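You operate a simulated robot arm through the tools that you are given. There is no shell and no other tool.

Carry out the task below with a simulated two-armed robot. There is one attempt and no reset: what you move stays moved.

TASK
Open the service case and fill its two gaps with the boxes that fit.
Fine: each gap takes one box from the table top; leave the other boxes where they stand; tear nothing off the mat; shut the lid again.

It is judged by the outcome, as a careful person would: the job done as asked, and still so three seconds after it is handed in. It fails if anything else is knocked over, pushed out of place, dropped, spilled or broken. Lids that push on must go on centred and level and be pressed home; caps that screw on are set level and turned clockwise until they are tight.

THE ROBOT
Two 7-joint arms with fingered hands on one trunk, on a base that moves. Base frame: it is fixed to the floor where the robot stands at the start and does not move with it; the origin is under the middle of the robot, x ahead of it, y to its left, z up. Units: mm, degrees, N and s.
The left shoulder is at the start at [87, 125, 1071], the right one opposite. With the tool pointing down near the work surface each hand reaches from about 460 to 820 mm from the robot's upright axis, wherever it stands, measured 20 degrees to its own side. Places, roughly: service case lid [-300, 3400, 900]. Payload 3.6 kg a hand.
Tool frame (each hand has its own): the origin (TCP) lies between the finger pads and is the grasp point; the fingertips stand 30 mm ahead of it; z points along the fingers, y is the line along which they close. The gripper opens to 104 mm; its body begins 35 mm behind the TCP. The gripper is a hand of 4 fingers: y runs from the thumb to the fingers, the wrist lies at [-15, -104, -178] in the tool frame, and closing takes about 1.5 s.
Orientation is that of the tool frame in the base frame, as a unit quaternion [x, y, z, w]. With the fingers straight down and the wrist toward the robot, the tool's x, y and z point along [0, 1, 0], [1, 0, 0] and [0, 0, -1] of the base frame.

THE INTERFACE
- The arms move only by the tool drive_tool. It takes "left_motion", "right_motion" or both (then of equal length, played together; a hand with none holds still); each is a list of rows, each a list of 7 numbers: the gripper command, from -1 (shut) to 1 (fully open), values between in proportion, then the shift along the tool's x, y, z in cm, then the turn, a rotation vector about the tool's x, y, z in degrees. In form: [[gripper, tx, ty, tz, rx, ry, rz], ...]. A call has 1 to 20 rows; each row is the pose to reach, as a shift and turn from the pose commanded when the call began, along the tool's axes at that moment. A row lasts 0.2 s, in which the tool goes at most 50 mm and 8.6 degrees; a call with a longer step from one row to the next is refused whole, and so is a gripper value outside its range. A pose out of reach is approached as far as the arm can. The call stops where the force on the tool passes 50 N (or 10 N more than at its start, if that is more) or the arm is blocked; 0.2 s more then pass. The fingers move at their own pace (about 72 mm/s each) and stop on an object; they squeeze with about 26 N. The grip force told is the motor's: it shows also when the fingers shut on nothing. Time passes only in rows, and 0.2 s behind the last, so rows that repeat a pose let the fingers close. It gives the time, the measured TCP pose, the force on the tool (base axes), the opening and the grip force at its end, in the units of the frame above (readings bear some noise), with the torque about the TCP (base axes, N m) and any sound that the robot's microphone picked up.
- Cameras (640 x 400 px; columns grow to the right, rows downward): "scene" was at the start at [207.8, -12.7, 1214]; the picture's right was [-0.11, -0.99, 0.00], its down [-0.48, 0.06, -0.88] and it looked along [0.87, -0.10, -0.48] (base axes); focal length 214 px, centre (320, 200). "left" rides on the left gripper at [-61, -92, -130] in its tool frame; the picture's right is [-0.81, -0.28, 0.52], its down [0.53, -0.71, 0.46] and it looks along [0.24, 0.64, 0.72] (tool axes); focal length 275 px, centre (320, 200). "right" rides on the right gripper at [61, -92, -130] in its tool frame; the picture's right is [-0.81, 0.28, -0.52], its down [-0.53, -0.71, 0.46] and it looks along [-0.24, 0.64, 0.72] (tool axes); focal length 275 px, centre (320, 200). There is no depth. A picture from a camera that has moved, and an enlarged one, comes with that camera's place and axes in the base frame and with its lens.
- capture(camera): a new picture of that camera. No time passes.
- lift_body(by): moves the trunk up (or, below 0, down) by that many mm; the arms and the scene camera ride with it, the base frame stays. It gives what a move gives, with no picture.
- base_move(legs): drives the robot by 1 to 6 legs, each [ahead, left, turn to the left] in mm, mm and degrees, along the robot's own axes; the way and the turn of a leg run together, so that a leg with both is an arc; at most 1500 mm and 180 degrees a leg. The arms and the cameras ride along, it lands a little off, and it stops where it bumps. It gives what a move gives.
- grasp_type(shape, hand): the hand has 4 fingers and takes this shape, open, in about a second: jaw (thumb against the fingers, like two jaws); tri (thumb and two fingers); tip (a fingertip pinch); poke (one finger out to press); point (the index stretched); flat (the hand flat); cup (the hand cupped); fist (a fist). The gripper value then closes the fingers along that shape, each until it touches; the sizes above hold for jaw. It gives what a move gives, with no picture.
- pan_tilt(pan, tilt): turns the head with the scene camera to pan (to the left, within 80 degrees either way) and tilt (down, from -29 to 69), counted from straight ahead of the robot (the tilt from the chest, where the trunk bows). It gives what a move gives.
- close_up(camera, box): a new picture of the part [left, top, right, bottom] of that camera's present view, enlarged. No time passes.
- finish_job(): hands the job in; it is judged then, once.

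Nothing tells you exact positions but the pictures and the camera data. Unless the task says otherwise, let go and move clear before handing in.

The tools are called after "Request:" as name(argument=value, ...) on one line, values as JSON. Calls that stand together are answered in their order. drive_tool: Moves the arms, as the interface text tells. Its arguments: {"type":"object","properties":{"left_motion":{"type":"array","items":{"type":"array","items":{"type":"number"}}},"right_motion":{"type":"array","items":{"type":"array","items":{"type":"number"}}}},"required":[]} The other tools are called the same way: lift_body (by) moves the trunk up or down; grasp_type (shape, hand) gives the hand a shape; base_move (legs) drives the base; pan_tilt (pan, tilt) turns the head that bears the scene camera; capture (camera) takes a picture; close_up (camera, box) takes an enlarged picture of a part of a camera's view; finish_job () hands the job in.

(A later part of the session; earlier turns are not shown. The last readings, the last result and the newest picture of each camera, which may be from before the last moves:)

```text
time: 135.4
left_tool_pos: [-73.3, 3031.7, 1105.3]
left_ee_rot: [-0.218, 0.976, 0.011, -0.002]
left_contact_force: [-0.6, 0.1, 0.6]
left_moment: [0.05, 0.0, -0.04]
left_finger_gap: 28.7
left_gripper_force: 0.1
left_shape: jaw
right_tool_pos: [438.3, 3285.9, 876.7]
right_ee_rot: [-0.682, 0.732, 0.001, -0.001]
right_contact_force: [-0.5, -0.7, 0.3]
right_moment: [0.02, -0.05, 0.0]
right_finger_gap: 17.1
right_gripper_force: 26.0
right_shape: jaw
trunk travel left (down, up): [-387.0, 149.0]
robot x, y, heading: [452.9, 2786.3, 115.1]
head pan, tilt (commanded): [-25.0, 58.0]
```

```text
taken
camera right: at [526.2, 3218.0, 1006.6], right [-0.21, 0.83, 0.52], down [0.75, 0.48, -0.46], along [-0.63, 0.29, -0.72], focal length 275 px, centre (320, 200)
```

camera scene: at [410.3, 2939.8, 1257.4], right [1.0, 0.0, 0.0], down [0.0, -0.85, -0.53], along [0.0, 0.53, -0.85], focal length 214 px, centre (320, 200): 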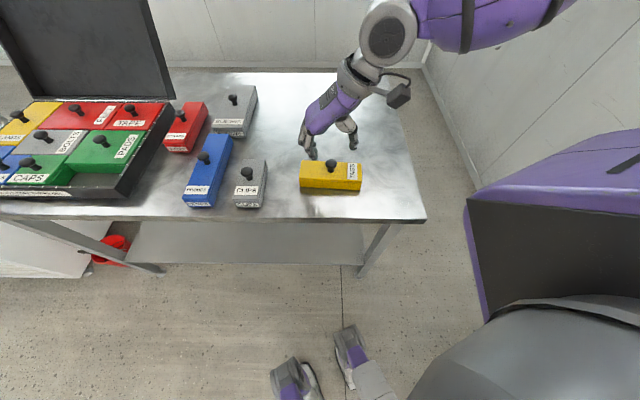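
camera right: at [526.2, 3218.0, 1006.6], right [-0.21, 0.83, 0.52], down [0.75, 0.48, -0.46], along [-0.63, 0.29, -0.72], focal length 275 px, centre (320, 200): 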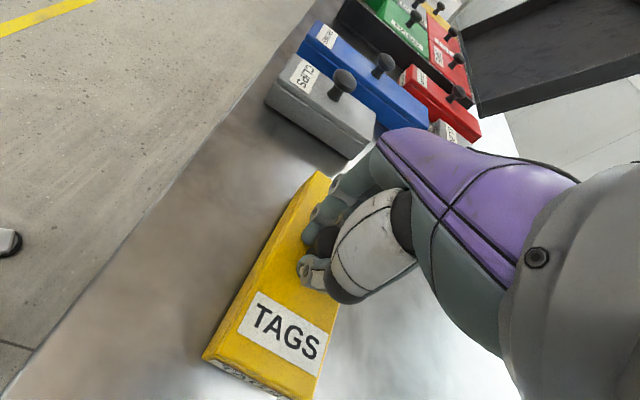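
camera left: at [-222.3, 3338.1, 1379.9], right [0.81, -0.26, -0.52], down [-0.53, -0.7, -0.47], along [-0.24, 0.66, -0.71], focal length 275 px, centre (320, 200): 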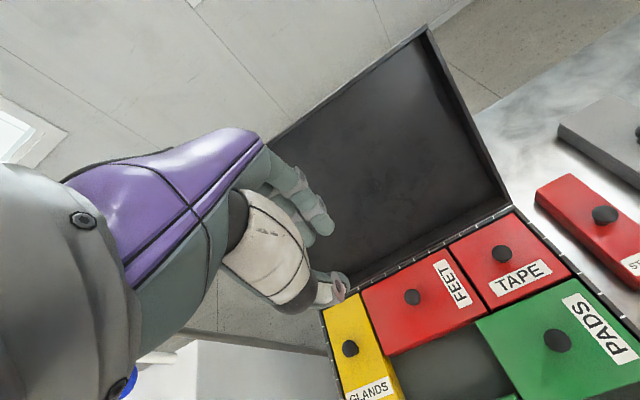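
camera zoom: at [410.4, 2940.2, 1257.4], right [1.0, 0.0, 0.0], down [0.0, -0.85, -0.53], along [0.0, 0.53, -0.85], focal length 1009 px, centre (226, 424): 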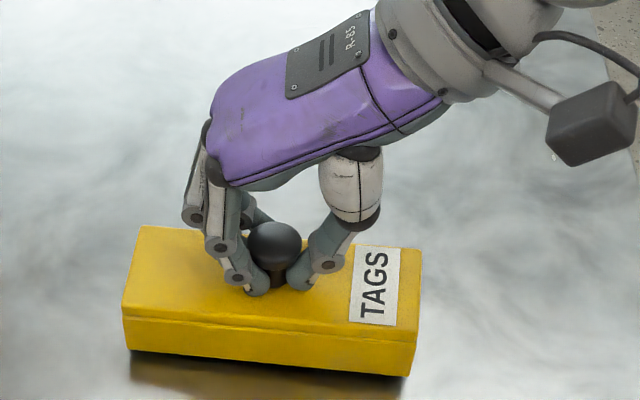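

Gripped tighter now (17 mm at the neck). I lift slowly and check how it hangs.

Request:
drive_tool(right_motion=[[-1, 0, 0, -0.4, 0, 0, 0], [-1, 0, 0, -0.8, 0, 0, 0], [-1, 0, 0, -1.5, 0, 0, 0], [-1, 0, 0, -2.5, 0, 0, 0], [-1, 0, 0, -3.5, 0, 0, 0], [-1, 0, 0, -4.5, 0, 0, 0], [-1, 0, 0, -5.5, 0, 0, 0], [-1, 0, 0, -6.5, 0, 0, 0], [-1, 0, 0, -7.3, 0, 0, 0], [-1, 0, 0, -8, 0, 0, 0], [-1, 0, 0, -8, 0, 0, 0]])

Request:
close_up(camera="scene", box=[280, 80, 400, 190])

Request:
capture(camera="right")

```text
time: 137.8
left_tool_pos: [-72.0, 3032.2, 1105.0]
left_ee_rot: [-0.218, 0.976, 0.011, -0.003]
left_contact_force: [-0.7, 0.0, -0.5]
left_moment: [-0.02, 0.01, 0.0]
left_finger_gap: 28.8
left_gripper_force: 0.1
left_shape: jaw
right_tool_pos: [439.8, 3284.2, 956.1]
right_ee_rot: [-0.682, 0.732, 0.0, -0.002]
right_contact_force: [-0.7, -0.3, -2.1]
right_moment: [-0.02, 0.02, 0.0]
right_finger_gap: 17.0
right_gripper_force: 25.9
right_shape: jaw
trunk travel left (down, up): [-387.0, 149.0]
robot x, y, heading: [452.6, 2786.2, 115.2]
head pan, tilt (commanded): [-25.0, 58.0]
```

```text
3.64 times, centred on (340, 135) of scene
camera zoom: at [410.4, 2940.3, 1257.4], right [1.0, 0.0, 0.0], down [0.0, -0.85, -0.53], along [0.0, 0.53, -0.85], focal length 780 px, centre (247, 436)
```

zoom: 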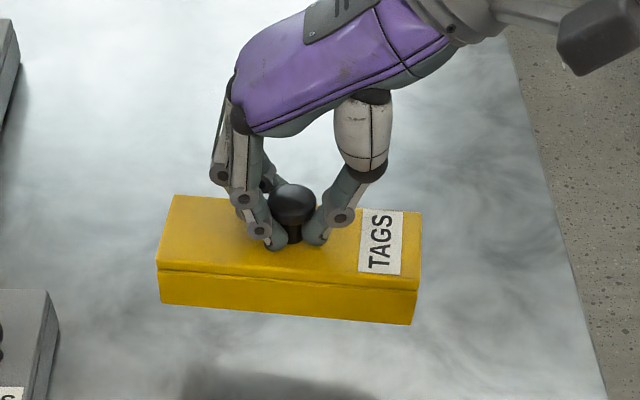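

```text
taken
camera right: at [527.0, 3217.9, 1086.7], right [-0.21, 0.83, 0.52], down [0.75, 0.48, -0.46], along [-0.63, 0.29, -0.72], focal length 275 px, centre (320, 200)
```

right: 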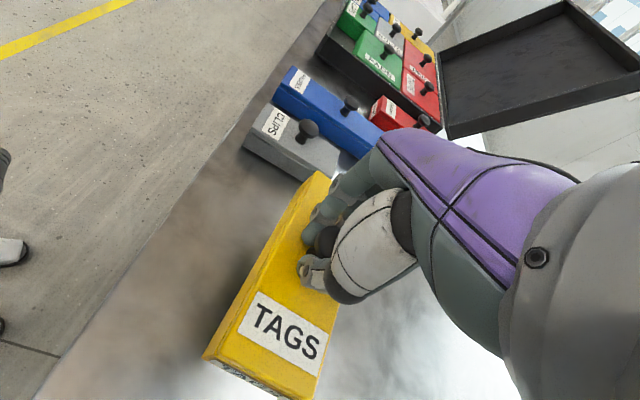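

In the hand camera the box looks exactly as when it stood flat on the table, so it is held firmly and level. I rotate 5.8° slowly, raise, and drive back to the case.

Request:
drive_tool(right_motion=[[-1, 0, 0, -0.6, 0, 0, -1], [-1, 0, 0, -1.3, 0, 0, -2], [-1, 0, 0, -2, 0, 0, -3], [-1, 0, 0, -2.7, 0, 0, -4], [-1, 0, 0, -3.4, 0, 0, -5], [-1, 0, 0, -4.1, 0, 0, -5.8], [-1, 0, 0, -4.8, 0, 0, -5.8], [-1, 0, 0, -5.4, 0, 0, -5.8], [-1, 0, 0, -5.4, 0, 0, -5.8]])

Request:
base_move(legs=[[127, 272, 0]])

Request:
base_move(legs=[[127, 272, 0]])

Request:
capture(camera="right")

Request:
capture(camera="scene")

```text
time: 139.8
left_tool_pos: [-72.9, 3031.8, 1105.5]
left_ee_rot: [-0.219, 0.976, 0.012, -0.002]
left_contact_force: [-0.9, 0.2, -0.4]
left_moment: [0.02, 0.04, 0.01]
left_finger_gap: 28.7
left_gripper_force: 0.0
left_shape: jaw
right_tool_pos: [438.1, 3285.2, 1010.6]
right_ee_rot: [0.718, -0.696, -0.001, 0.001]
right_contact_force: [-0.5, -0.3, -1.9]
right_moment: [0.02, 0.0, -0.02]
right_finger_gap: 16.8
right_gripper_force: 26.2
right_shape: jaw
trunk travel left (down, up): [-387.0, 149.0]
robot x, y, heading: [455.1, 2784.5, 115.3]
head pan, tilt (commanded): [-25.0, 58.0]
```

```text
time: 142.8
left_tool_pos: [-374.4, 3027.6, 1105.5]
left_ee_rot: [-0.22, 0.976, 0.011, -0.002]
left_contact_force: [0.1, -0.5, 0.0]
left_moment: [-0.02, 0.05, 0.01]
left_finger_gap: 29.0
left_gripper_force: 0.2
left_shape: jaw
right_tool_pos: [136.2, 3284.3, 1009.3]
right_ee_rot: [0.719, -0.695, -0.001, 0.002]
right_contact_force: [-0.1, -0.9, -2.4]
right_moment: [-0.03, 0.0, 0.0]
right_finger_gap: 16.8
right_gripper_force: 26.3
right_shape: jaw
trunk travel left (down, up): [-387.0, 149.0]
robot x, y, heading: [150.3, 2779.2, 115.2]
head pan, tilt (commanded): [-25.0, 58.0]
```

```text
time: 145.8
left_tool_pos: [-675.5, 3026.9, 1105.3]
left_ee_rot: [-0.219, 0.976, 0.011, -0.002]
left_contact_force: [-2.0, -0.7, 0.1]
left_moment: [0.01, 0.0, -0.02]
left_finger_gap: 28.6
left_gripper_force: 0.0
left_shape: jaw
right_tool_pos: [-164.0, 3282.4, 1010.1]
right_ee_rot: [0.718, -0.696, -0.001, 0.002]
right_contact_force: [-0.3, 0.5, -1.7]
right_moment: [-0.01, 0.0, 0.02]
right_finger_gap: 17.1
right_gripper_force: 26.3
right_shape: jaw
trunk travel left (down, up): [-387.0, 149.0]
robot x, y, heading: [-147.9, 2778.1, 115.3]
head pan, tilt (commanded): [-25.0, 58.0]
```

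```text
taken
camera right: at [-70.2, 3224.4, 1140.5], right [-0.3, 0.8, 0.52], down [0.69, 0.56, -0.46], along [-0.66, 0.22, -0.72], focal length 275 px, centre (320, 200)
```

right: 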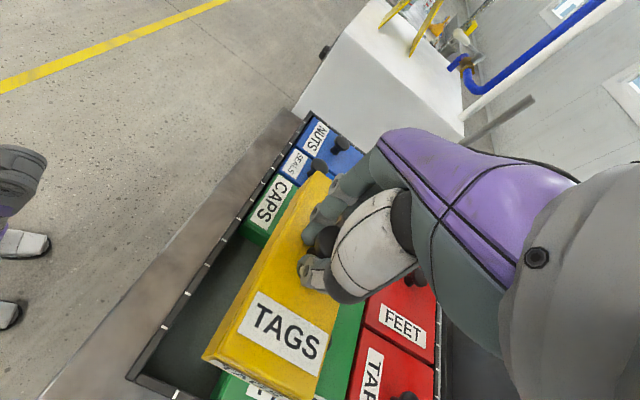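

```text
taken
camera scene: at [-192.3, 2937.2, 1257.4], right [1.0, 0.01, 0.0], down [0.01, -0.85, -0.53], along [0.0, 0.53, -0.85], focal length 214 px, centre (320, 200)
```

scene: 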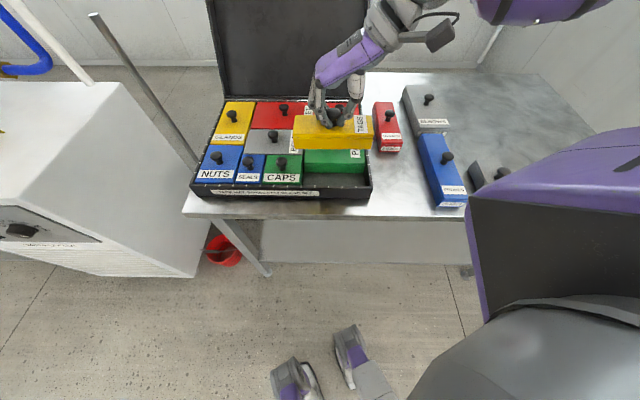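

The box is still rigid in the grip. I bring it down slowly to just above the front-right gap.

Request:
drive_tool(right_motion=[[-1, 0.3, -0.2, 1, 0, 0, 0], [-1, 0.6, -0.4, 2, 0, 0, 0], [-1, 0.9, -0.6, 3, 0, 0, 0], [-1, 1.2, -0.8, 4, 0, 0, 0], [-1, 1.5, -0.9, 5, 0, 0, 0], [-1, 1.67, -1.02, 6, 0, 0, 0], [-1, 1.67, -1.02, 6.8, 0, 0, 0], [-1, 1.67, -1.02, 6.8, 0, 0, 0]])

Request:
close_up(camera="scene", box=[270, 105, 390, 205])

Request:
close_up(camera="scene", box=[300, 140, 340, 190])

Request:
close_up(camera="scene", box=[345, 140, 385, 190])

Request:
close_up(camera="right", box=[140, 270, 320, 400])

```text
time: 147.6
left_tool_pos: [-676.0, 3027.3, 1104.7]
left_ee_rot: [-0.219, 0.976, 0.011, -0.002]
left_contact_force: [-0.4, -0.3, -0.3]
left_moment: [-0.02, 0.04, 0.0]
left_finger_gap: 28.7
left_gripper_force: 0.1
left_shape: jaw
right_tool_pos: [-154.0, 3266.0, 941.3]
right_ee_rot: [0.717, -0.697, -0.002, 0.001]
right_contact_force: [0.1, -0.8, -2.5]
right_moment: [-0.01, -0.02, -0.01]
right_finger_gap: 16.8
right_gripper_force: 26.3
right_shape: jaw
trunk travel left (down, up): [-387.0, 149.0]
robot x, y, heading: [-149.2, 2775.1, 115.3]
head pan, tilt (commanded): [-25.0, 58.0]
```

```text
4.00 times, centred on (330, 155) of scene
camera zoom: at [-192.0, 2937.2, 1257.4], right [1.0, 0.01, 0.0], down [0.01, -0.85, -0.53], along [0.0, 0.53, -0.85], focal length 858 px, centre (280, 380)
```

zoom: 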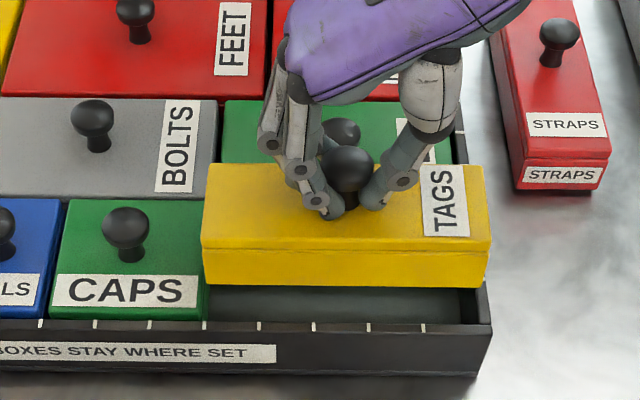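

```text
8.00 times, centred on (320, 165) of scene
camera zoom: at [-192.0, 2937.2, 1257.4], right [1.0, 0.01, 0.0], down [0.01, -0.85, -0.53], along [0.0, 0.53, -0.85], focal length 1716 px, centre (320, 480)
```

zoom: 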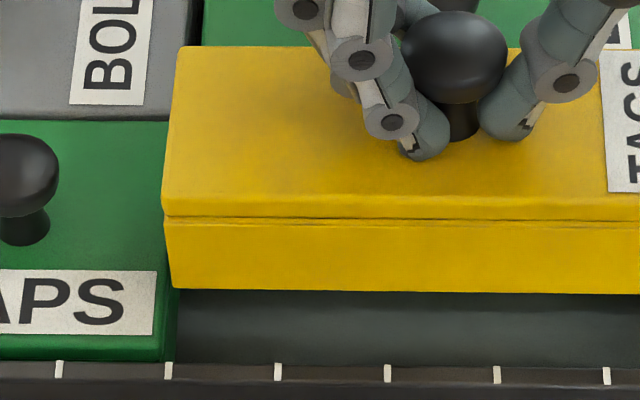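

```text
8.00 times, centred on (365, 165) of scene
camera zoom: at [-192.0, 2937.2, 1257.4], right [1.0, 0.01, 0.0], down [0.01, -0.85, -0.53], along [0.0, 0.53, -0.85], focal length 1716 px, centre (-40, 480)
```

zoom: 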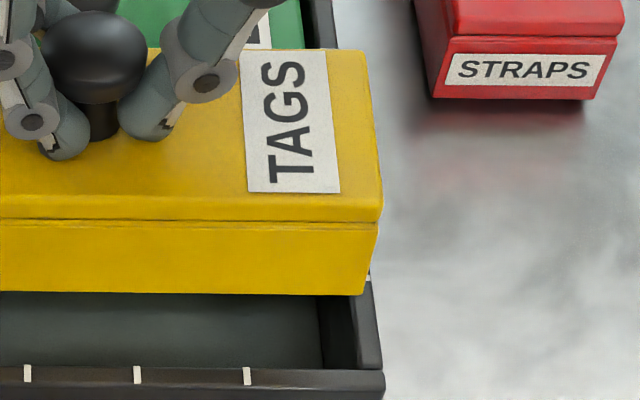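

```text
3.08 times, centred on (230, 335) of right
camera zoom: at [-59.6, 3207.8, 1072.4], right [-0.3, 0.8, 0.52], down [0.69, 0.56, -0.46], along [-0.66, 0.22, -0.72], focal length 847 px, centre (597, -215)
```

zoom: 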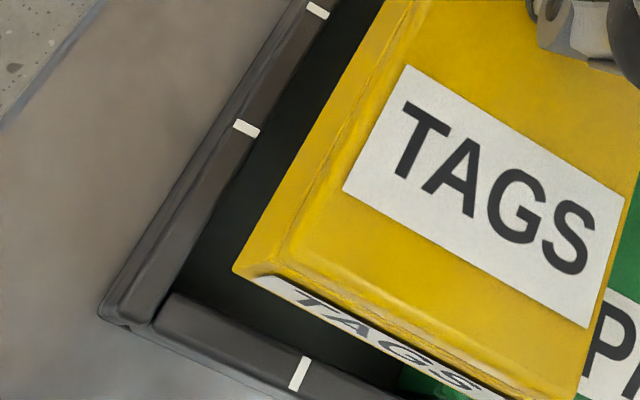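

Level and square now. The box needs about 4 mm toward the front and 0.7 mm left; I correct, go down 12 mm and check once more.

Request:
drive_tool(right_motion=[[-1, 0.2, 0.04, 0, 0, 0, 0], [-1, 0.4, 0.08, 0.3, 0, 0, 0], [-1, 0.4, 0.08, 0.8, 0, 0, 0], [-1, 0.4, 0.08, 1.2, 0, 0, 0], [-1, 0.4, 0.08, 1.2, 0, 0, 0]])

Request:
close_up(camera="scene", box=[300, 140, 340, 190])

Request:
close_up(camera="scene", box=[345, 140, 385, 190])

Request:
close_up(camera="right", box=[140, 270, 320, 400])

Request:
close_up(camera="right", box=[240, 130, 360, 230])

```text
time: 148.8
left_tool_pos: [-675.5, 3026.9, 1105.1]
left_ee_rot: [-0.22, 0.975, 0.012, -0.002]
left_contact_force: [-0.1, -0.3, 0.4]
left_moment: [-0.02, 0.0, 0.0]
left_finger_gap: 28.6
left_gripper_force: 0.1
left_shape: jaw
right_tool_pos: [-155.4, 3262.5, 929.9]
right_ee_rot: [0.718, -0.696, -0.002, 0.001]
right_contact_force: [-0.2, 0.4, -1.7]
right_moment: [0.0, 0.0, -0.03]
right_finger_gap: 16.9
right_gripper_force: 26.4
right_shape: jaw
trunk travel left (down, up): [-387.0, 149.0]
robot x, y, heading: [-150.4, 2780.4, 115.4]
head pan, tilt (commanded): [-25.0, 58.0]
```

```text
8.00 times, centred on (320, 165) of scene
camera zoom: at [-192.1, 2937.2, 1257.4], right [1.0, 0.01, 0.0], down [0.01, -0.85, -0.53], along [0.0, 0.53, -0.85], focal length 1716 px, centre (320, 480)
```

zoom: 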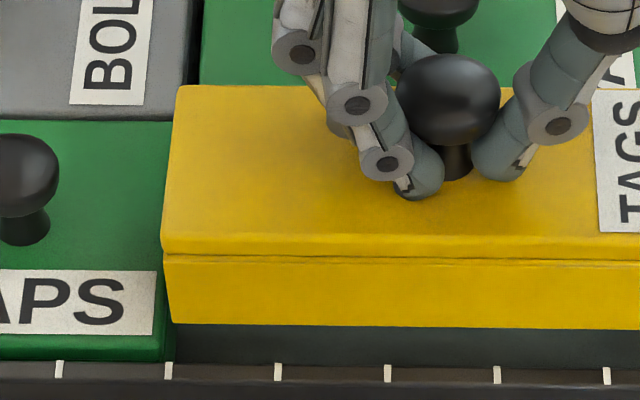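

```text
8.00 times, centred on (365, 165) of scene
camera zoom: at [-192.1, 2937.2, 1257.4], right [1.0, 0.01, 0.0], down [0.01, -0.85, -0.53], along [0.0, 0.53, -0.85], focal length 1716 px, centre (-40, 480)
```

zoom: 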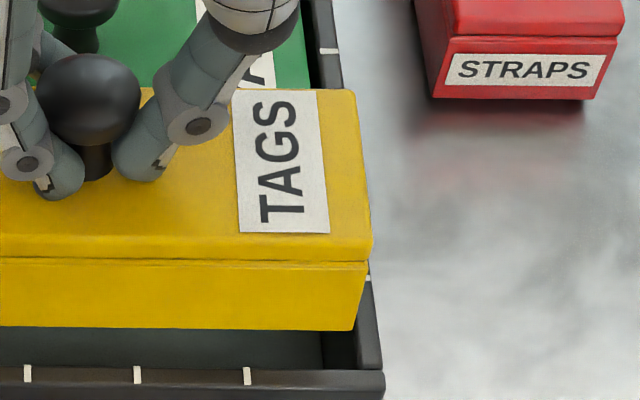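

```text
3.08 times, centred on (230, 335) of right
camera zoom: at [-60.5, 3204.2, 1060.5], right [-0.3, 0.8, 0.52], down [0.69, 0.56, -0.46], along [-0.66, 0.22, -0.72], focal length 847 px, centre (597, -215)
```

zoom: 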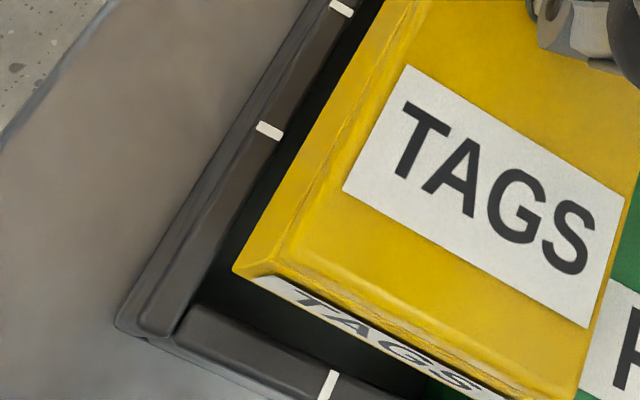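

```text
4.00 times, centred on (300, 180) of right
camera zoom: at [-60.5, 3204.2, 1060.5], right [-0.3, 0.8, 0.52], down [0.69, 0.56, -0.46], along [-0.66, 0.22, -0.72], focal length 1101 px, centre (400, 280)
```

zoom: 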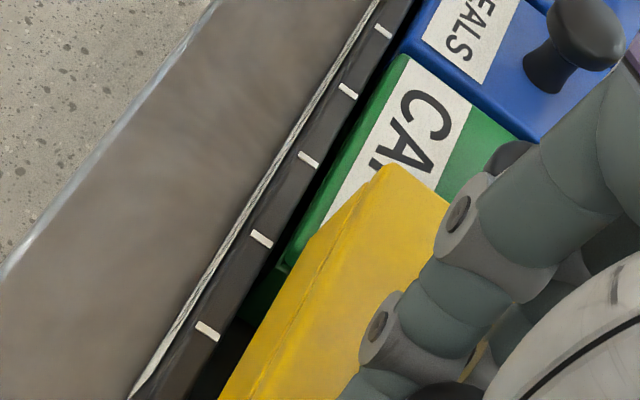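

All margins look right (left ≈3, right ≈4, front ≈3.6, back ≈3 mm). I lower Tags into the gap.

Request:
drive_tool(right_motion=[[-1, 0, 0, 0.5, 0, 0, 0], [-1, 0, 0, 1.0, 0, 0, 0], [-1, 0, 0, 1.5, 0, 0, 0], [-1, 0, 0, 2.0, 0, 0, 0]])

Request:
close_up(camera="scene", box=[270, 105, 390, 205])

Request:
close_up(camera="right", box=[140, 140, 360, 400])

```text
time: 149.8
left_tool_pos: [-675.5, 3027.1, 1105.4]
left_ee_rot: [-0.22, 0.975, 0.011, -0.002]
left_contact_force: [-0.2, -0.3, -1.2]
left_moment: [-0.02, 0.01, 0.01]
left_finger_gap: 28.6
left_gripper_force: 0.0
left_shape: jaw
right_tool_pos: [-154.5, 3262.1, 908.7]
right_ee_rot: [0.718, -0.696, -0.001, 0.002]
right_contact_force: [0.7, -0.3, -1.1]
right_moment: [-0.01, 0.02, -0.01]
right_finger_gap: 16.8
right_gripper_force: 26.4
right_shape: jaw
trunk travel left (down, up): [-387.0, 149.0]
robot x, y, heading: [-148.2, 2786.0, 115.5]
head pan, tilt (commanded): [-25.0, 58.0]
```

```text
4.00 times, centred on (330, 155) of scene
camera zoom: at [-192.1, 2937.3, 1257.4], right [1.0, 0.01, 0.0], down [0.01, -0.85, -0.53], along [0.0, 0.53, -0.85], focal length 858 px, centre (280, 380)
```

zoom: 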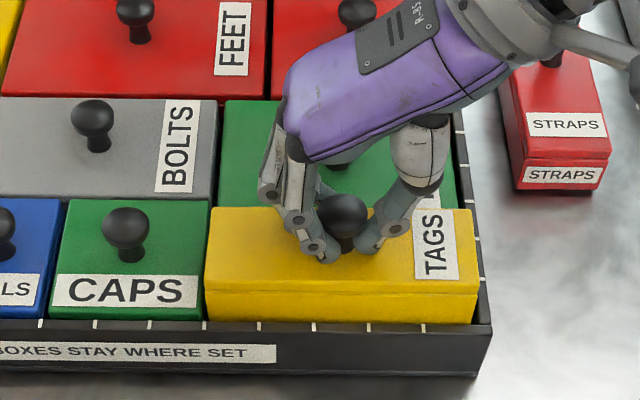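

```text
1.54 times, centred on (250, 270) of right
camera zoom: at [-60.1, 3204.5, 1040.3], right [-0.3, 0.8, 0.52], down [0.69, 0.56, -0.46], along [-0.66, 0.22, -0.72], focal length 424 px, centre (428, 92)
```

zoom: 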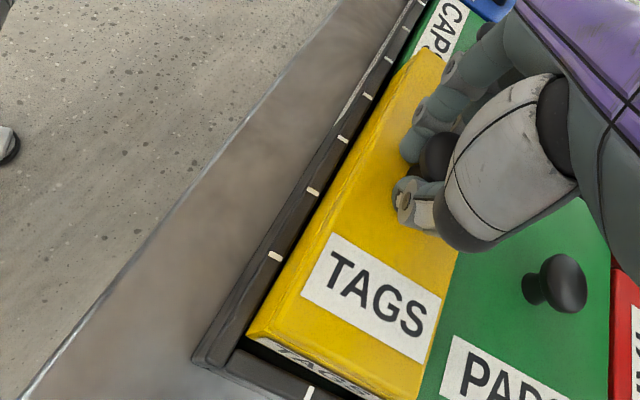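

Request:
drive_tool(right_motion=[[-1, 0, 0, 0.5, 0, 0, 0], [-1, 0, 0, 1.0, 0, 0, 0], [-1, 0, 0, 1.5, 0, 0, 0], [-1, 0, 0, 2.0, 0, 0, 0]])

Request:
close_up(camera="scene", box=[270, 105, 390, 205])

Request:
close_up(camera="right", box=[140, 140, 360, 400])

```text
time: 150.8
left_tool_pos: [-675.5, 3026.4, 1105.0]
left_ee_rot: [-0.22, 0.976, 0.012, -0.003]
left_contact_force: [0.0, -0.1, -0.4]
left_moment: [-0.02, -0.02, 0.0]
left_finger_gap: 28.5
left_gripper_force: 0.1
left_shape: jaw
right_tool_pos: [-155.6, 3262.3, 889.9]
right_ee_rot: [0.718, -0.696, -0.002, 0.002]
right_contact_force: [0.2, 0.4, -1.6]
right_moment: [-0.03, 0.01, 0.02]
right_finger_gap: 17.1
right_gripper_force: 25.9
right_shape: jaw
trunk travel left (down, up): [-387.0, 149.0]
robot x, y, heading: [-146.3, 2780.0, 115.4]
head pan, tilt (commanded): [-25.0, 58.0]
```

```text
4.00 times, centred on (330, 155) of scene
camera zoom: at [-192.1, 2937.3, 1257.4], right [1.0, 0.01, 0.0], down [0.01, -0.85, -0.53], along [0.0, 0.53, -0.85], focal length 858 px, centre (280, 380)
```

zoom: 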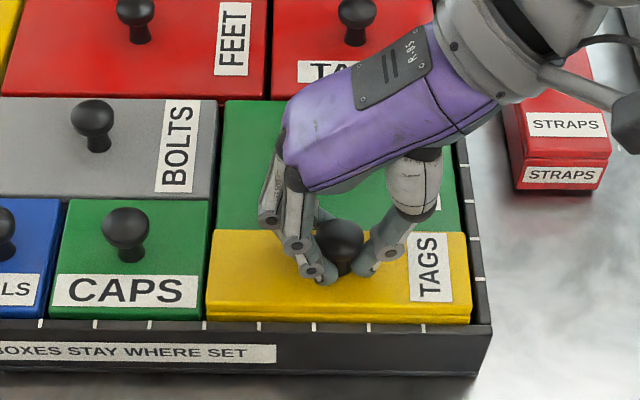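

```text
1.54 times, centred on (250, 270) of right
camera zoom: at [-60.4, 3204.0, 1020.6], right [-0.3, 0.8, 0.52], down [0.69, 0.56, -0.46], along [-0.66, 0.22, -0.72], focal length 424 px, centre (428, 92)
```

zoom: 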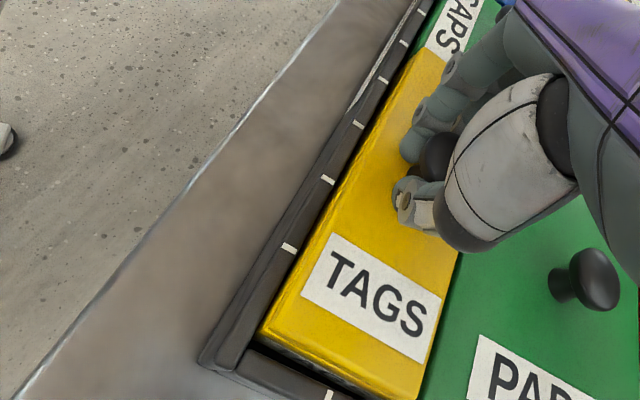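

Request:
drive_tool(right_motion=[[-1, 0, 0, 0.2, 0, 0, 0], [-1, 0, 0, 0.4, 0, 0, 0], [-1, 0, 0, 0.6, 0, 0, 0]])

Request:
drive_tool(right_motion=[[-1, 0, 0, 0.1, 0, 0, 0], [-1, 0, 0, 0.2, 0, 0, 0]])

Request:
drive_tool(right_motion=[[-1, 0, 0, 0.1, 0, 0, 0]])

```text
time: 151.6
left_tool_pos: [-675.6, 3026.4, 1104.7]
left_ee_rot: [-0.22, 0.976, 0.011, -0.002]
left_contact_force: [-0.1, 0.2, -0.1]
left_moment: [0.02, 0.02, -0.05]
left_finger_gap: 28.5
left_gripper_force: 0.0
left_shape: jaw
right_tool_pos: [-154.8, 3261.7, 884.1]
right_ee_rot: [0.718, -0.696, -0.002, 0.002]
right_contact_force: [-0.4, 0.2, -2.7]
right_moment: [0.0, 0.0, -0.02]
right_finger_gap: 16.7
right_gripper_force: 25.9
right_shape: jaw
trunk travel left (down, up): [-387.0, 149.0]
robot x, y, heading: [-147.9, 2782.9, 115.4]
head pan, tilt (commanded): [-25.0, 58.0]
```

```text
time: 152.2
left_tool_pos: [-675.8, 3026.8, 1105.8]
left_ee_rot: [-0.219, 0.976, 0.012, -0.002]
left_contact_force: [0.1, 0.2, -0.1]
left_moment: [0.01, 0.01, -0.03]
left_finger_gap: 28.5
left_gripper_force: 0.0
left_shape: jaw
right_tool_pos: [-154.7, 3262.1, 882.3]
right_ee_rot: [0.72, -0.694, -0.001, 0.002]
right_contact_force: [0.2, -1.2, -1.0]
right_moment: [0.0, 0.02, 0.03]
right_finger_gap: 17.2
right_gripper_force: 26.4
right_shape: jaw
trunk travel left (down, up): [-387.0, 149.0]
robot x, y, heading: [-146.2, 2777.9, 115.2]
head pan, tilt (commanded): [-25.0, 58.0]
```

```text
time: 152.6
left_tool_pos: [-675.6, 3025.0, 1105.3]
left_ee_rot: [-0.22, 0.975, 0.01, -0.002]
left_contact_force: [1.6, -0.2, -0.7]
left_moment: [0.02, 0.01, 0.03]
left_finger_gap: 28.6
left_gripper_force: 0.1
left_shape: jaw
right_tool_pos: [-154.7, 3261.3, 881.4]
right_ee_rot: [0.718, -0.696, -0.002, 0.002]
right_contact_force: [0.5, -0.3, 1.5]
right_moment: [0.02, 0.08, 0.04]
right_finger_gap: 17.1
right_gripper_force: 25.9
right_shape: jaw
trunk travel left (down, up): [-387.0, 149.0]
robot x, y, heading: [-151.5, 2778.5, 115.7]
head pan, tilt (commanded): [-25.0, 58.0]
```

Contact with the mat at the expected height. I check the position before pressing it on.

Request:
close_up(camera="scene", box=[290, 140, 385, 200])

Request:
close_up(camera="right", box=[180, 140, 360, 400])

```text
6.67 times, centred on (338, 170) of scene
camera zoom: at [-191.9, 2936.9, 1257.5], right [1.0, 0.01, 0.0], down [0.01, -0.85, -0.53], along [0.0, 0.53, -0.85], focal length 1430 px, centre (203, 400)
```

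zoom: 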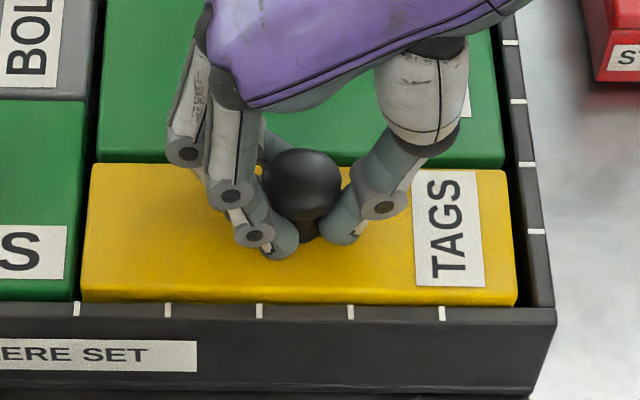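

```text
1.54 times, centred on (270, 270) of right
camera zoom: at [-60.6, 3203.6, 1011.6], right [-0.3, 0.8, 0.52], down [0.69, 0.56, -0.46], along [-0.66, 0.22, -0.72], focal length 424 px, centre (397, 92)
```

zoom: 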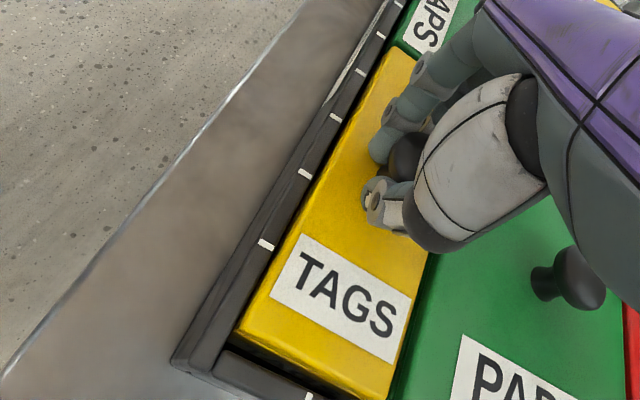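

Tags lies squarely in the gap. I press it on lightly, open the fingers and rise.

Request:
drive_tool(right_motion=[[-1, 0, 0, 0.08, 0, 0, 0], [-1, 0, 0, 0.15, 0, 0, 0]])

Request:
drive_tool(right_motion=[[-0.6, 0, 0, -0.05, 0, 0, 0], [-0.3, 0, 0, -0.15, 0, 0, 0], [0, 0, 0, -0.2, 0, 0, 0], [0.2, 0, 0, -0.2, 0, 0, 0], [0.2, 0, 0, -0.2, 0, 0, 0], [0.2, 0, 0, -0.2, 0, 0, 0]])

Request:
drive_tool(right_motion=[[0.2, 0, 0, -0.5, 0, 0, 0], [0.2, 0, 0, -1.5, 0, 0, 0], [0.2, 0, 0, -3, 0, 0, 0], [0.2, 0, 0, -5, 0, 0, 0], [0.2, 0, 0, -8, 0, 0, 0], [0.2, 0, 0, -12, 0, 0, 0]])

Request:
close_up(camera="scene", box=[190, 85, 390, 205])

Request:
capture(camera="scene")

```text
time: 153.2
left_tool_pos: [-674.8, 3025.6, 1106.5]
left_ee_rot: [-0.22, 0.976, 0.011, -0.002]
left_contact_force: [0.3, 0.6, -0.7]
left_moment: [0.01, 0.02, 0.01]
left_finger_gap: 28.5
left_gripper_force: 0.0
left_shape: jaw
right_tool_pos: [-155.7, 3260.9, 880.4]
right_ee_rot: [0.718, -0.696, -0.004, 0.002]
right_contact_force: [5.3, -0.3, 15.4]
right_moment: [-0.1, -0.13, 0.01]
right_finger_gap: 17.9
right_gripper_force: 26.1
right_shape: jaw
trunk travel left (down, up): [-387.0, 149.0]
robot x, y, heading: [-145.3, 2781.4, 115.4]
head pan, tilt (commanded): [-25.0, 58.0]
```

```text
time: 154.6
left_tool_pos: [-675.4, 3026.3, 1105.7]
left_ee_rot: [-0.22, 0.975, 0.012, -0.003]
left_contact_force: [-0.4, -0.3, 0.1]
left_moment: [-0.01, 0.0, 0.01]
left_finger_gap: 28.8
left_gripper_force: 0.1
left_shape: jaw
right_tool_pos: [-154.3, 3261.5, 881.3]
right_ee_rot: [0.718, -0.696, -0.003, 0.001]
right_contact_force: [-4.1, -0.1, 10.4]
right_moment: [-0.06, -0.27, -0.01]
right_finger_gap: 57.4
right_gripper_force: 0.0
right_shape: jaw
trunk travel left (down, up): [-387.0, 149.0]
robot x, y, heading: [-146.4, 2783.6, 115.3]
head pan, tilt (commanded): [-25.0, 58.0]
```

```text
time: 156.0
left_tool_pos: [-674.2, 3026.2, 1105.8]
left_ee_rot: [-0.22, 0.976, 0.012, -0.002]
left_contact_force: [0.4, 0.4, -0.1]
left_moment: [0.0, 0.03, 0.01]
left_finger_gap: 28.5
left_gripper_force: 0.0
left_shape: jaw
right_tool_pos: [-154.7, 3261.6, 1001.2]
right_ee_rot: [0.719, -0.695, -0.001, 0.002]
right_contact_force: [0.2, -0.1, -0.3]
right_moment: [0.0, 0.03, 0.01]
right_finger_gap: 62.2
right_gripper_force: 0.0
right_shape: jaw
trunk travel left (down, up): [-387.0, 149.0]
robot x, y, heading: [-150.4, 2782.4, 115.4]
head pan, tilt (commanded): [-25.0, 58.0]
```

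```text
3.20 times, centred on (290, 145) of scene
camera zoom: at [-192.1, 2936.7, 1257.5], right [1.0, 0.01, 0.0], down [0.01, -0.85, -0.53], along [0.0, 0.53, -0.85], focal length 686 px, centre (416, 376)
```

zoom: 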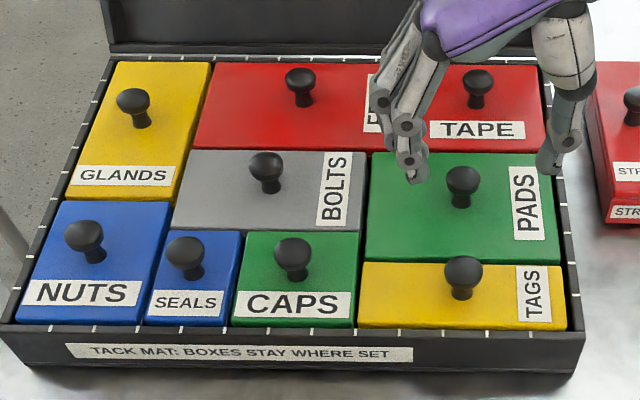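

```text
taken
camera scene: at [-192.1, 2936.7, 1257.5], right [1.0, 0.01, 0.0], down [0.01, -0.85, -0.53], along [0.0, 0.53, -0.85], focal length 214 px, centre (320, 200)
```

scene: 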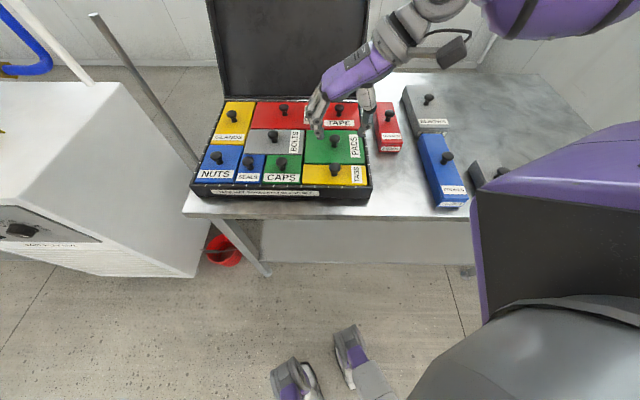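

Both gaps are filled and everything else lies as before. Now for the lid: I tuck the right hand away, turn square to the table again and look at how the lid stands.

Request:
drive_tool(right_motion=[[0.2, 0, -3, -0.5, 0, 0, 0], [0.2, 0, -6, -1, 0, 0, 0], [0.2, 0, -9, -1, 0, 0, 0], [0.2, 0, -12, -1, 0, 0, 0], [0.2, 0, -15, -1, 0, 0, 0]])

Request:
base_move(legs=[[0, 0, -25]])

Request:
pan_tilt(pan=5, tilt=35)

Request:
capture(camera="scene")

```text
time: 157.2
left_tool_pos: [-674.4, 3027.9, 1105.3]
left_ee_rot: [-0.22, 0.975, 0.011, -0.003]
left_contact_force: [-0.2, 0.3, -0.2]
left_moment: [0.01, 0.0, 0.0]
left_finger_gap: 28.7
left_gripper_force: 0.1
left_shape: jaw
right_tool_pos: [-2.9, 3267.3, 1010.1]
right_ee_rot: [0.719, -0.695, -0.001, 0.001]
right_contact_force: [-1.1, -0.3, 0.0]
right_moment: [0.0, 0.04, 0.0]
right_finger_gap: 62.2
right_gripper_force: 0.1
right_shape: jaw
trunk travel left (down, up): [-387.0, 149.0]
robot x, y, heading: [-151.2, 2781.0, 115.4]
head pan, tilt (commanded): [-25.0, 58.0]
```

```text
time: 158.9
left_tool_pos: [-522.7, 3224.5, 1105.4]
left_ee_rot: [-0.004, 1.0, 0.012, 0.0]
left_contact_force: [-0.9, 1.0, -0.2]
left_moment: [0.02, -0.02, 0.02]
left_finger_gap: 28.7
left_gripper_force: 0.0
left_shape: jaw
right_tool_pos: [186.8, 3160.4, 1008.5]
right_ee_rot: [-0.551, 0.834, 0.001, -0.001]
right_contact_force: [-0.1, -0.1, 0.1]
right_moment: [0.0, 0.0, 0.0]
right_finger_gap: 62.0
right_gripper_force: 0.1
right_shape: jaw
trunk travel left (down, up): [-387.0, 149.0]
robot x, y, heading: [-147.7, 2780.5, 90.5]
head pan, tilt (commanded): [-25.0, 58.0]
```

```text
time: 159.8
left_tool_pos: [-524.2, 3225.1, 1105.6]
left_ee_rot: [-0.004, 1.0, 0.011, 0.0]
left_contact_force: [0.1, -0.4, -0.9]
left_moment: [-0.02, 0.02, 0.02]
left_finger_gap: 28.6
left_gripper_force: 0.0
left_shape: jaw
right_tool_pos: [186.6, 3160.6, 1010.4]
right_ee_rot: [-0.551, 0.835, 0.001, 0.0]
right_contact_force: [-0.6, -0.3, 0.0]
right_moment: [0.01, -0.01, -0.03]
right_finger_gap: 62.3
right_gripper_force: 0.1
right_shape: jaw
trunk travel left (down, up): [-387.0, 149.0]
robot x, y, heading: [-150.6, 2781.0, 90.7]
head pan, tilt (commanded): [5.0, 35.0]
```

```text
taken
camera scene: at [-158.5, 2965.4, 1289.3], right [1.0, 0.09, 0.0], down [0.05, -0.57, -0.82], along [-0.08, 0.82, -0.57], focal length 214 px, centre (320, 200)
```

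scene: 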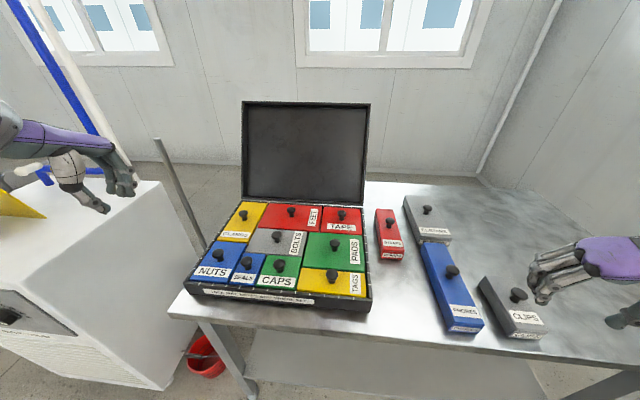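

The lid has settled back at about 119 degrees, its top edge near y 3717–3752, z 1123–1142. My plan: with the right hand over the top edge (fingers behind, thumb in front) pull it forward past upright and hold it; then hook the handle with the left hand and lower it. I move the base closer and a bit left.

Request:
drive_tool(right_motion=[[0.5, 0, 0, -1, 0, 0, 8.4], [0.8, 0, 0, -2, 0, 0, 16.8], [1, 0, 0, -3, 0, 0, 25.2], [1, 0, 0, -4, 0, 0, 33.6], [1, 0, 0, -5, 0, 0, 42], [1, 0, 0, -6, 0, 0, 50.4], [1, 0, 0, -7, 0, 0, 58.8], [1, 0, 0, -8, 0, 0, 66.9]])

Request:
base_move(legs=[[190, 56, -0.6]])

Request:
lift_body(by=40)

Request:
pan_tilt(pan=0, tilt=25)

Request:
capture(camera="scene")

```text
time: 161.6
left_tool_pos: [-524.5, 3225.5, 1105.6]
left_ee_rot: [-0.004, 1.0, 0.012, -0.001]
left_contact_force: [0.2, 0.4, 0.9]
left_moment: [0.0, -0.04, -0.02]
left_finger_gap: 28.6
left_gripper_force: 0.0
left_shape: jaw
right_tool_pos: [186.2, 3159.6, 1091.5]
right_ee_rot: [0.0, 1.0, 0.001, -0.002]
right_contact_force: [0.3, -0.6, 0.4]
right_moment: [0.03, 0.0, 0.02]
right_finger_gap: 103.4
right_gripper_force: 0.1
right_shape: jaw
trunk travel left (down, up): [-387.0, 149.0]
robot x, y, heading: [-149.9, 2784.3, 90.7]
head pan, tilt (commanded): [5.0, 35.0]
```

```text
time: 163.2
left_tool_pos: [-576.2, 3418.3, 1105.8]
left_ee_rot: [0.0, 1.0, 0.012, 0.0]
left_contact_force: [-0.3, 0.2, 0.6]
left_moment: [-0.01, 0.0, 0.0]
left_finger_gap: 28.8
left_gripper_force: 0.1
left_shape: jaw
right_tool_pos: [134.0, 3346.6, 1090.4]
right_ee_rot: [0.003, 1.0, 0.001, -0.002]
right_contact_force: [0.1, 1.1, 0.7]
right_moment: [-0.01, 0.0, 0.02]
right_finger_gap: 103.9
right_gripper_force: 0.1
right_shape: jaw
trunk travel left (down, up): [-387.0, 149.0]
robot x, y, heading: [-205.4, 2968.6, 90.0]
head pan, tilt (commanded): [5.0, 35.0]
```

```text
time: 164.1
left_tool_pos: [-576.0, 3417.6, 1145.8]
left_ee_rot: [0.0, 1.0, 0.012, 0.0]
left_contact_force: [0.3, -0.5, 0.0]
left_moment: [-0.02, 0.01, -0.03]
left_finger_gap: 28.4
left_gripper_force: 0.1
left_shape: jaw
right_tool_pos: [132.5, 3346.6, 1130.1]
right_ee_rot: [0.003, 1.0, 0.0, -0.002]
right_contact_force: [-0.1, 0.5, 0.8]
right_moment: [-0.04, 0.0, 0.02]
right_finger_gap: 103.7
right_gripper_force: 0.1
right_shape: jaw
trunk travel left (down, up): [-427.0, 109.0]
robot x, y, heading: [-207.3, 2972.0, 90.1]
head pan, tilt (commanded): [5.0, 35.0]
```

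```text
time: 164.8
left_tool_pos: [-576.3, 3418.2, 1145.7]
left_ee_rot: [0.001, 1.0, 0.011, 0.001]
left_contact_force: [0.8, 0.6, 0.6]
left_moment: [0.02, 0.01, 0.0]
left_finger_gap: 28.7
left_gripper_force: 0.1
left_shape: jaw
right_tool_pos: [133.3, 3346.2, 1130.5]
right_ee_rot: [0.003, 1.0, 0.001, -0.002]
right_contact_force: [-0.5, 0.3, -0.7]
right_moment: [0.0, 0.02, 0.0]
right_finger_gap: 103.4
right_gripper_force: 0.0
right_shape: jaw
trunk travel left (down, up): [-427.0, 109.0]
robot x, y, heading: [-207.8, 2968.0, 89.9]
head pan, tilt (commanded): [0.0, 25.0]
```

```text
taken
camera scene: at [-206.1, 3146.2, 1348.2], right [1.0, 0.0, 0.0], down [0.0, -0.42, -0.91], along [0.0, 0.91, -0.42], focal length 214 px, centre (320, 200)
```

scene: 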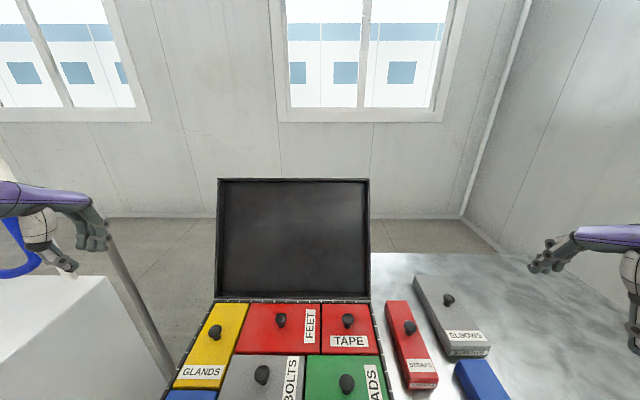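

I bring the right hand up and over the lid's top edge at x ≈ -120, open wide.

Request:
drive_tool(right_motion=[[1, 2.8, 2.8, -2.5, 0, 0, 0], [1, 5.6, 5.6, -5, 0, 0, 0], [1, 8.4, 8.4, -7.5, 0, 0, 0], [1, 11.2, 11.2, -9.5, 0, 0, 0], [1, 14, 14, -11, 0, 0, 0], [1, 16.8, 16.8, -12, 0, 0, 0], [1, 19.6, 19.6, -12, 0, 0, 0], [1, 22.4, 22.4, -12, 0, 0, 0], [1, 25.3, 25.4, -12, 0, 0, 0]])

Request:
capture(camera="scene")

Request:
capture(camera="right")

```text
time: 166.8
left_tool_pos: [-575.7, 3415.2, 1145.8]
left_ee_rot: [0.0, 1.0, 0.013, 0.0]
left_contact_force: [-0.3, 0.0, -1.0]
left_moment: [-0.03, -0.02, -0.02]
left_finger_gap: 28.6
left_gripper_force: 0.0
left_shape: jaw
right_tool_pos: [-80.0, 3563.1, 1251.1]
right_ee_rot: [0.004, 1.0, 0.002, -0.002]
right_contact_force: [0.0, -0.1, -0.2]
right_moment: [-0.03, -0.02, 0.02]
right_finger_gap: 104.0
right_gripper_force: 0.0
right_shape: jaw
right hand out of reach, approached as far as the arm can: row 8, 9
trunk travel left (down, up): [-427.0, 109.0]
robot x, y, heading: [-207.1, 2968.0, 90.1]
head pan, tilt (commanded): [0.0, 25.0]
```

```text
taken
camera scene: at [-206.0, 3144.7, 1348.5], right [1.0, 0.0, 0.0], down [0.0, -0.42, -0.91], along [0.0, 0.91, -0.42], focal length 214 px, centre (320, 200)
```

scene: 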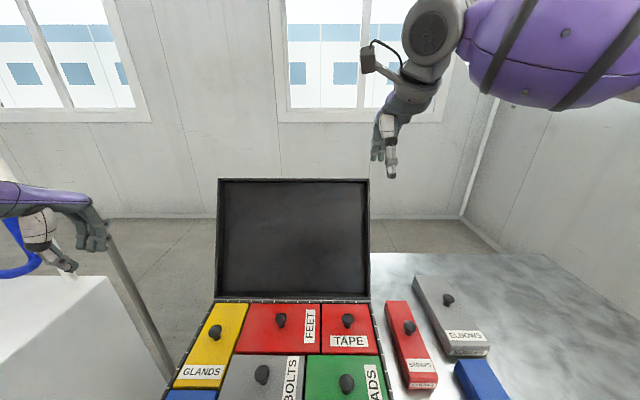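

```text
taken
camera right: at [-141.7, 3472.1, 1382.4], right [0.81, 0.27, 0.51], down [0.52, -0.72, -0.46], along [0.25, 0.64, -0.72], focal length 275 px, centre (320, 200)
```

right: 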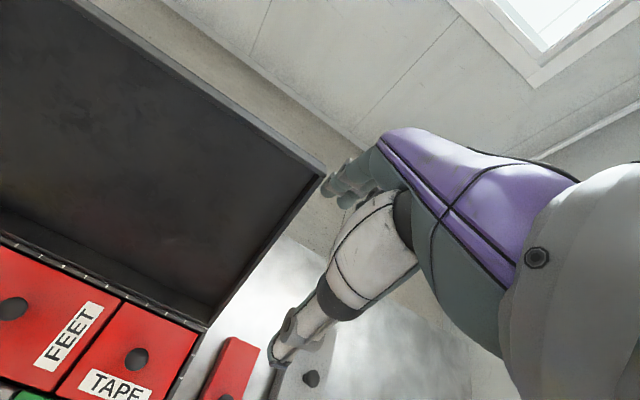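

The right arm cannot reach the lid top in that posture, so I swap roles: the left hand will pull the top edge (x ≈ -420), and the right hand waits, closed, in front as a prop. First the right hand goes to its waiting place.

Request:
drive_tool(right_motion=[[1, 0.2, -3.3, 2.5, 0, 0, 0], [0.5, 0.4, -6.6, 5.5, 0, 0, -7.6], [0, 0.6, -9.9, 8.5, 0, 0, -15.2], [-0.5, 0.8, -13.2, 11.5, 0, 0, -22.8], [-1, 1, -16.5, 14.5, 0, 0, -30.4], [-1, 1.2, -19.8, 17.5, 0, 0, -38], [-1, 1.4, -23.1, 20.5, 0, 0, -38], [-1, 1.5, -26.3, 23.5, 0, 0, -38]])

Request:
drive_tool(left_motion=[[0.2, -2, 2, -3, 0, 0, 0], [0.6, -4, 4, -6, 0, 0, 0], [1, -6, 6, -9, 0, 0, 0], [1, -8, 9, -11.5, 0, 0, 0], [1, -10.5, 12, -11.5, 0, 0, 0], [1, -13, 15, -11.5, 0, 0, 0], [1, -15.6, 18.5, -11.5, 0, 0, 0]])

Request:
capture(camera="scene")

Request:
capture(camera="left")

```text
time: 168.6
left_tool_pos: [-575.6, 3416.9, 1145.1]
left_ee_rot: [0.001, 1.0, 0.011, 0.0]
left_contact_force: [0.9, 0.1, 0.6]
left_moment: [-0.02, 0.0, 0.0]
left_finger_gap: 28.8
left_gripper_force: 0.1
left_shape: jaw
right_tool_pos: [-99.9, 3351.1, 1013.5]
right_ee_rot: [-0.323, 0.946, 0.001, -0.003]
right_contact_force: [1.0, 0.3, 0.5]
right_moment: [-0.01, 0.01, 0.0]
right_finger_gap: 0.3
right_gripper_force: 25.8
right_shape: jaw
right hand out of reach, approached as far as the arm can: row 7, 8
trunk travel left (down, up): [-427.0, 109.0]
robot x, y, heading: [-205.0, 2970.4, 90.0]
head pan, tilt (commanded): [0.0, 25.0]
```

```text
time: 170.2
left_tool_pos: [-418.5, 3601.0, 1265.6]
left_ee_rot: [0.0, 1.0, 0.012, 0.0]
left_contact_force: [-0.5, 1.5, 0.0]
left_moment: [-0.01, 0.01, 0.0]
left_finger_gap: 103.5
left_gripper_force: 0.1
left_shape: jaw
right_tool_pos: [-97.6, 3351.7, 1015.1]
right_ee_rot: [-0.322, 0.947, 0.0, -0.001]
right_contact_force: [0.9, 0.4, 0.4]
right_moment: [-0.02, 0.05, -0.04]
right_finger_gap: 0.0
right_gripper_force: 25.7
right_shape: jaw
trunk travel left (down, up): [-427.0, 109.0]
robot x, y, heading: [-202.4, 2970.0, 90.1]
head pan, tilt (commanded): [0.0, 25.0]
```

```text
taken
camera scene: at [-204.8, 3147.0, 1348.1], right [1.0, 0.0, 0.0], down [0.0, -0.42, -0.91], along [0.0, 0.91, -0.42], focal length 214 px, centre (320, 200)
```

scene: 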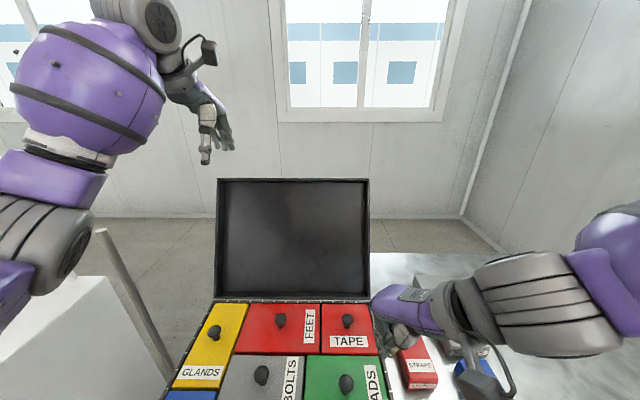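

```text
taken
camera left: at [-356.7, 3507.7, 1393.4], right [0.81, -0.26, -0.53], down [-0.53, -0.7, -0.47], along [-0.25, 0.66, -0.71], focal length 275 px, centre (320, 200)
```

left: 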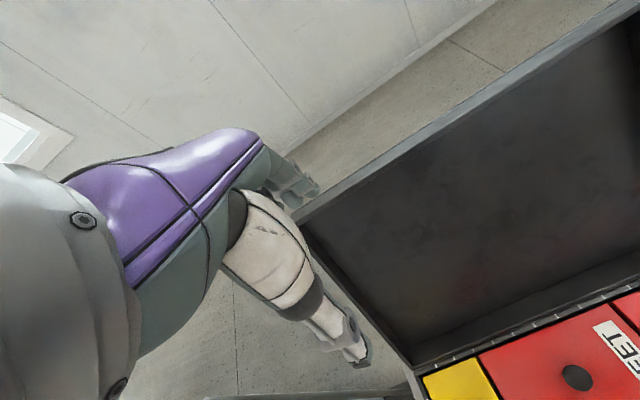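

Request:
pan_tilt(pan=0, tilt=69)

Request:
capture(camera="scene")

```text
time: 171.3
left_tool_pos: [-419.4, 3599.8, 1264.9]
left_ee_rot: [0.0, 1.0, 0.011, 0.0]
left_contact_force: [0.9, 0.0, -0.9]
left_moment: [0.02, 0.03, -0.01]
left_finger_gap: 103.4
left_gripper_force: 0.1
left_shape: jaw
right_tool_pos: [-99.4, 3350.5, 1014.6]
right_ee_rot: [-0.322, 0.947, 0.001, -0.002]
right_contact_force: [-0.6, 0.3, -0.2]
right_moment: [0.01, -0.02, -0.03]
right_finger_gap: 0.0
right_gripper_force: 25.6
right_shape: jaw
trunk travel left (down, up): [-427.0, 109.0]
robot x, y, heading: [-204.7, 2969.8, 89.8]
head pan, tilt (commanded): [0.0, 68.8]
```

```text
taken
camera scene: at [-206.1, 3110.0, 1288.8], right [1.0, 0.0, 0.0], down [0.0, -0.93, -0.36], along [0.0, 0.36, -0.93], focal length 214 px, centre (320, 200)
```

scene: 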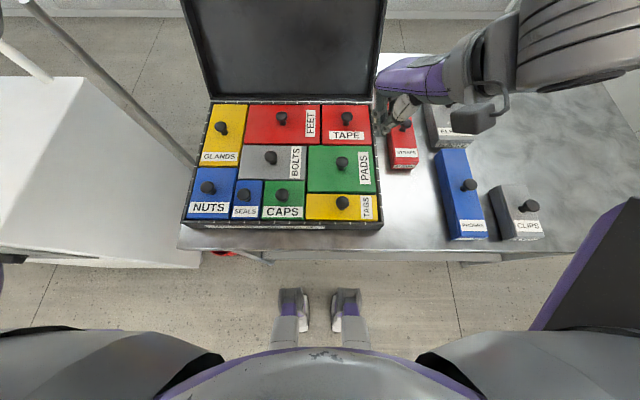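

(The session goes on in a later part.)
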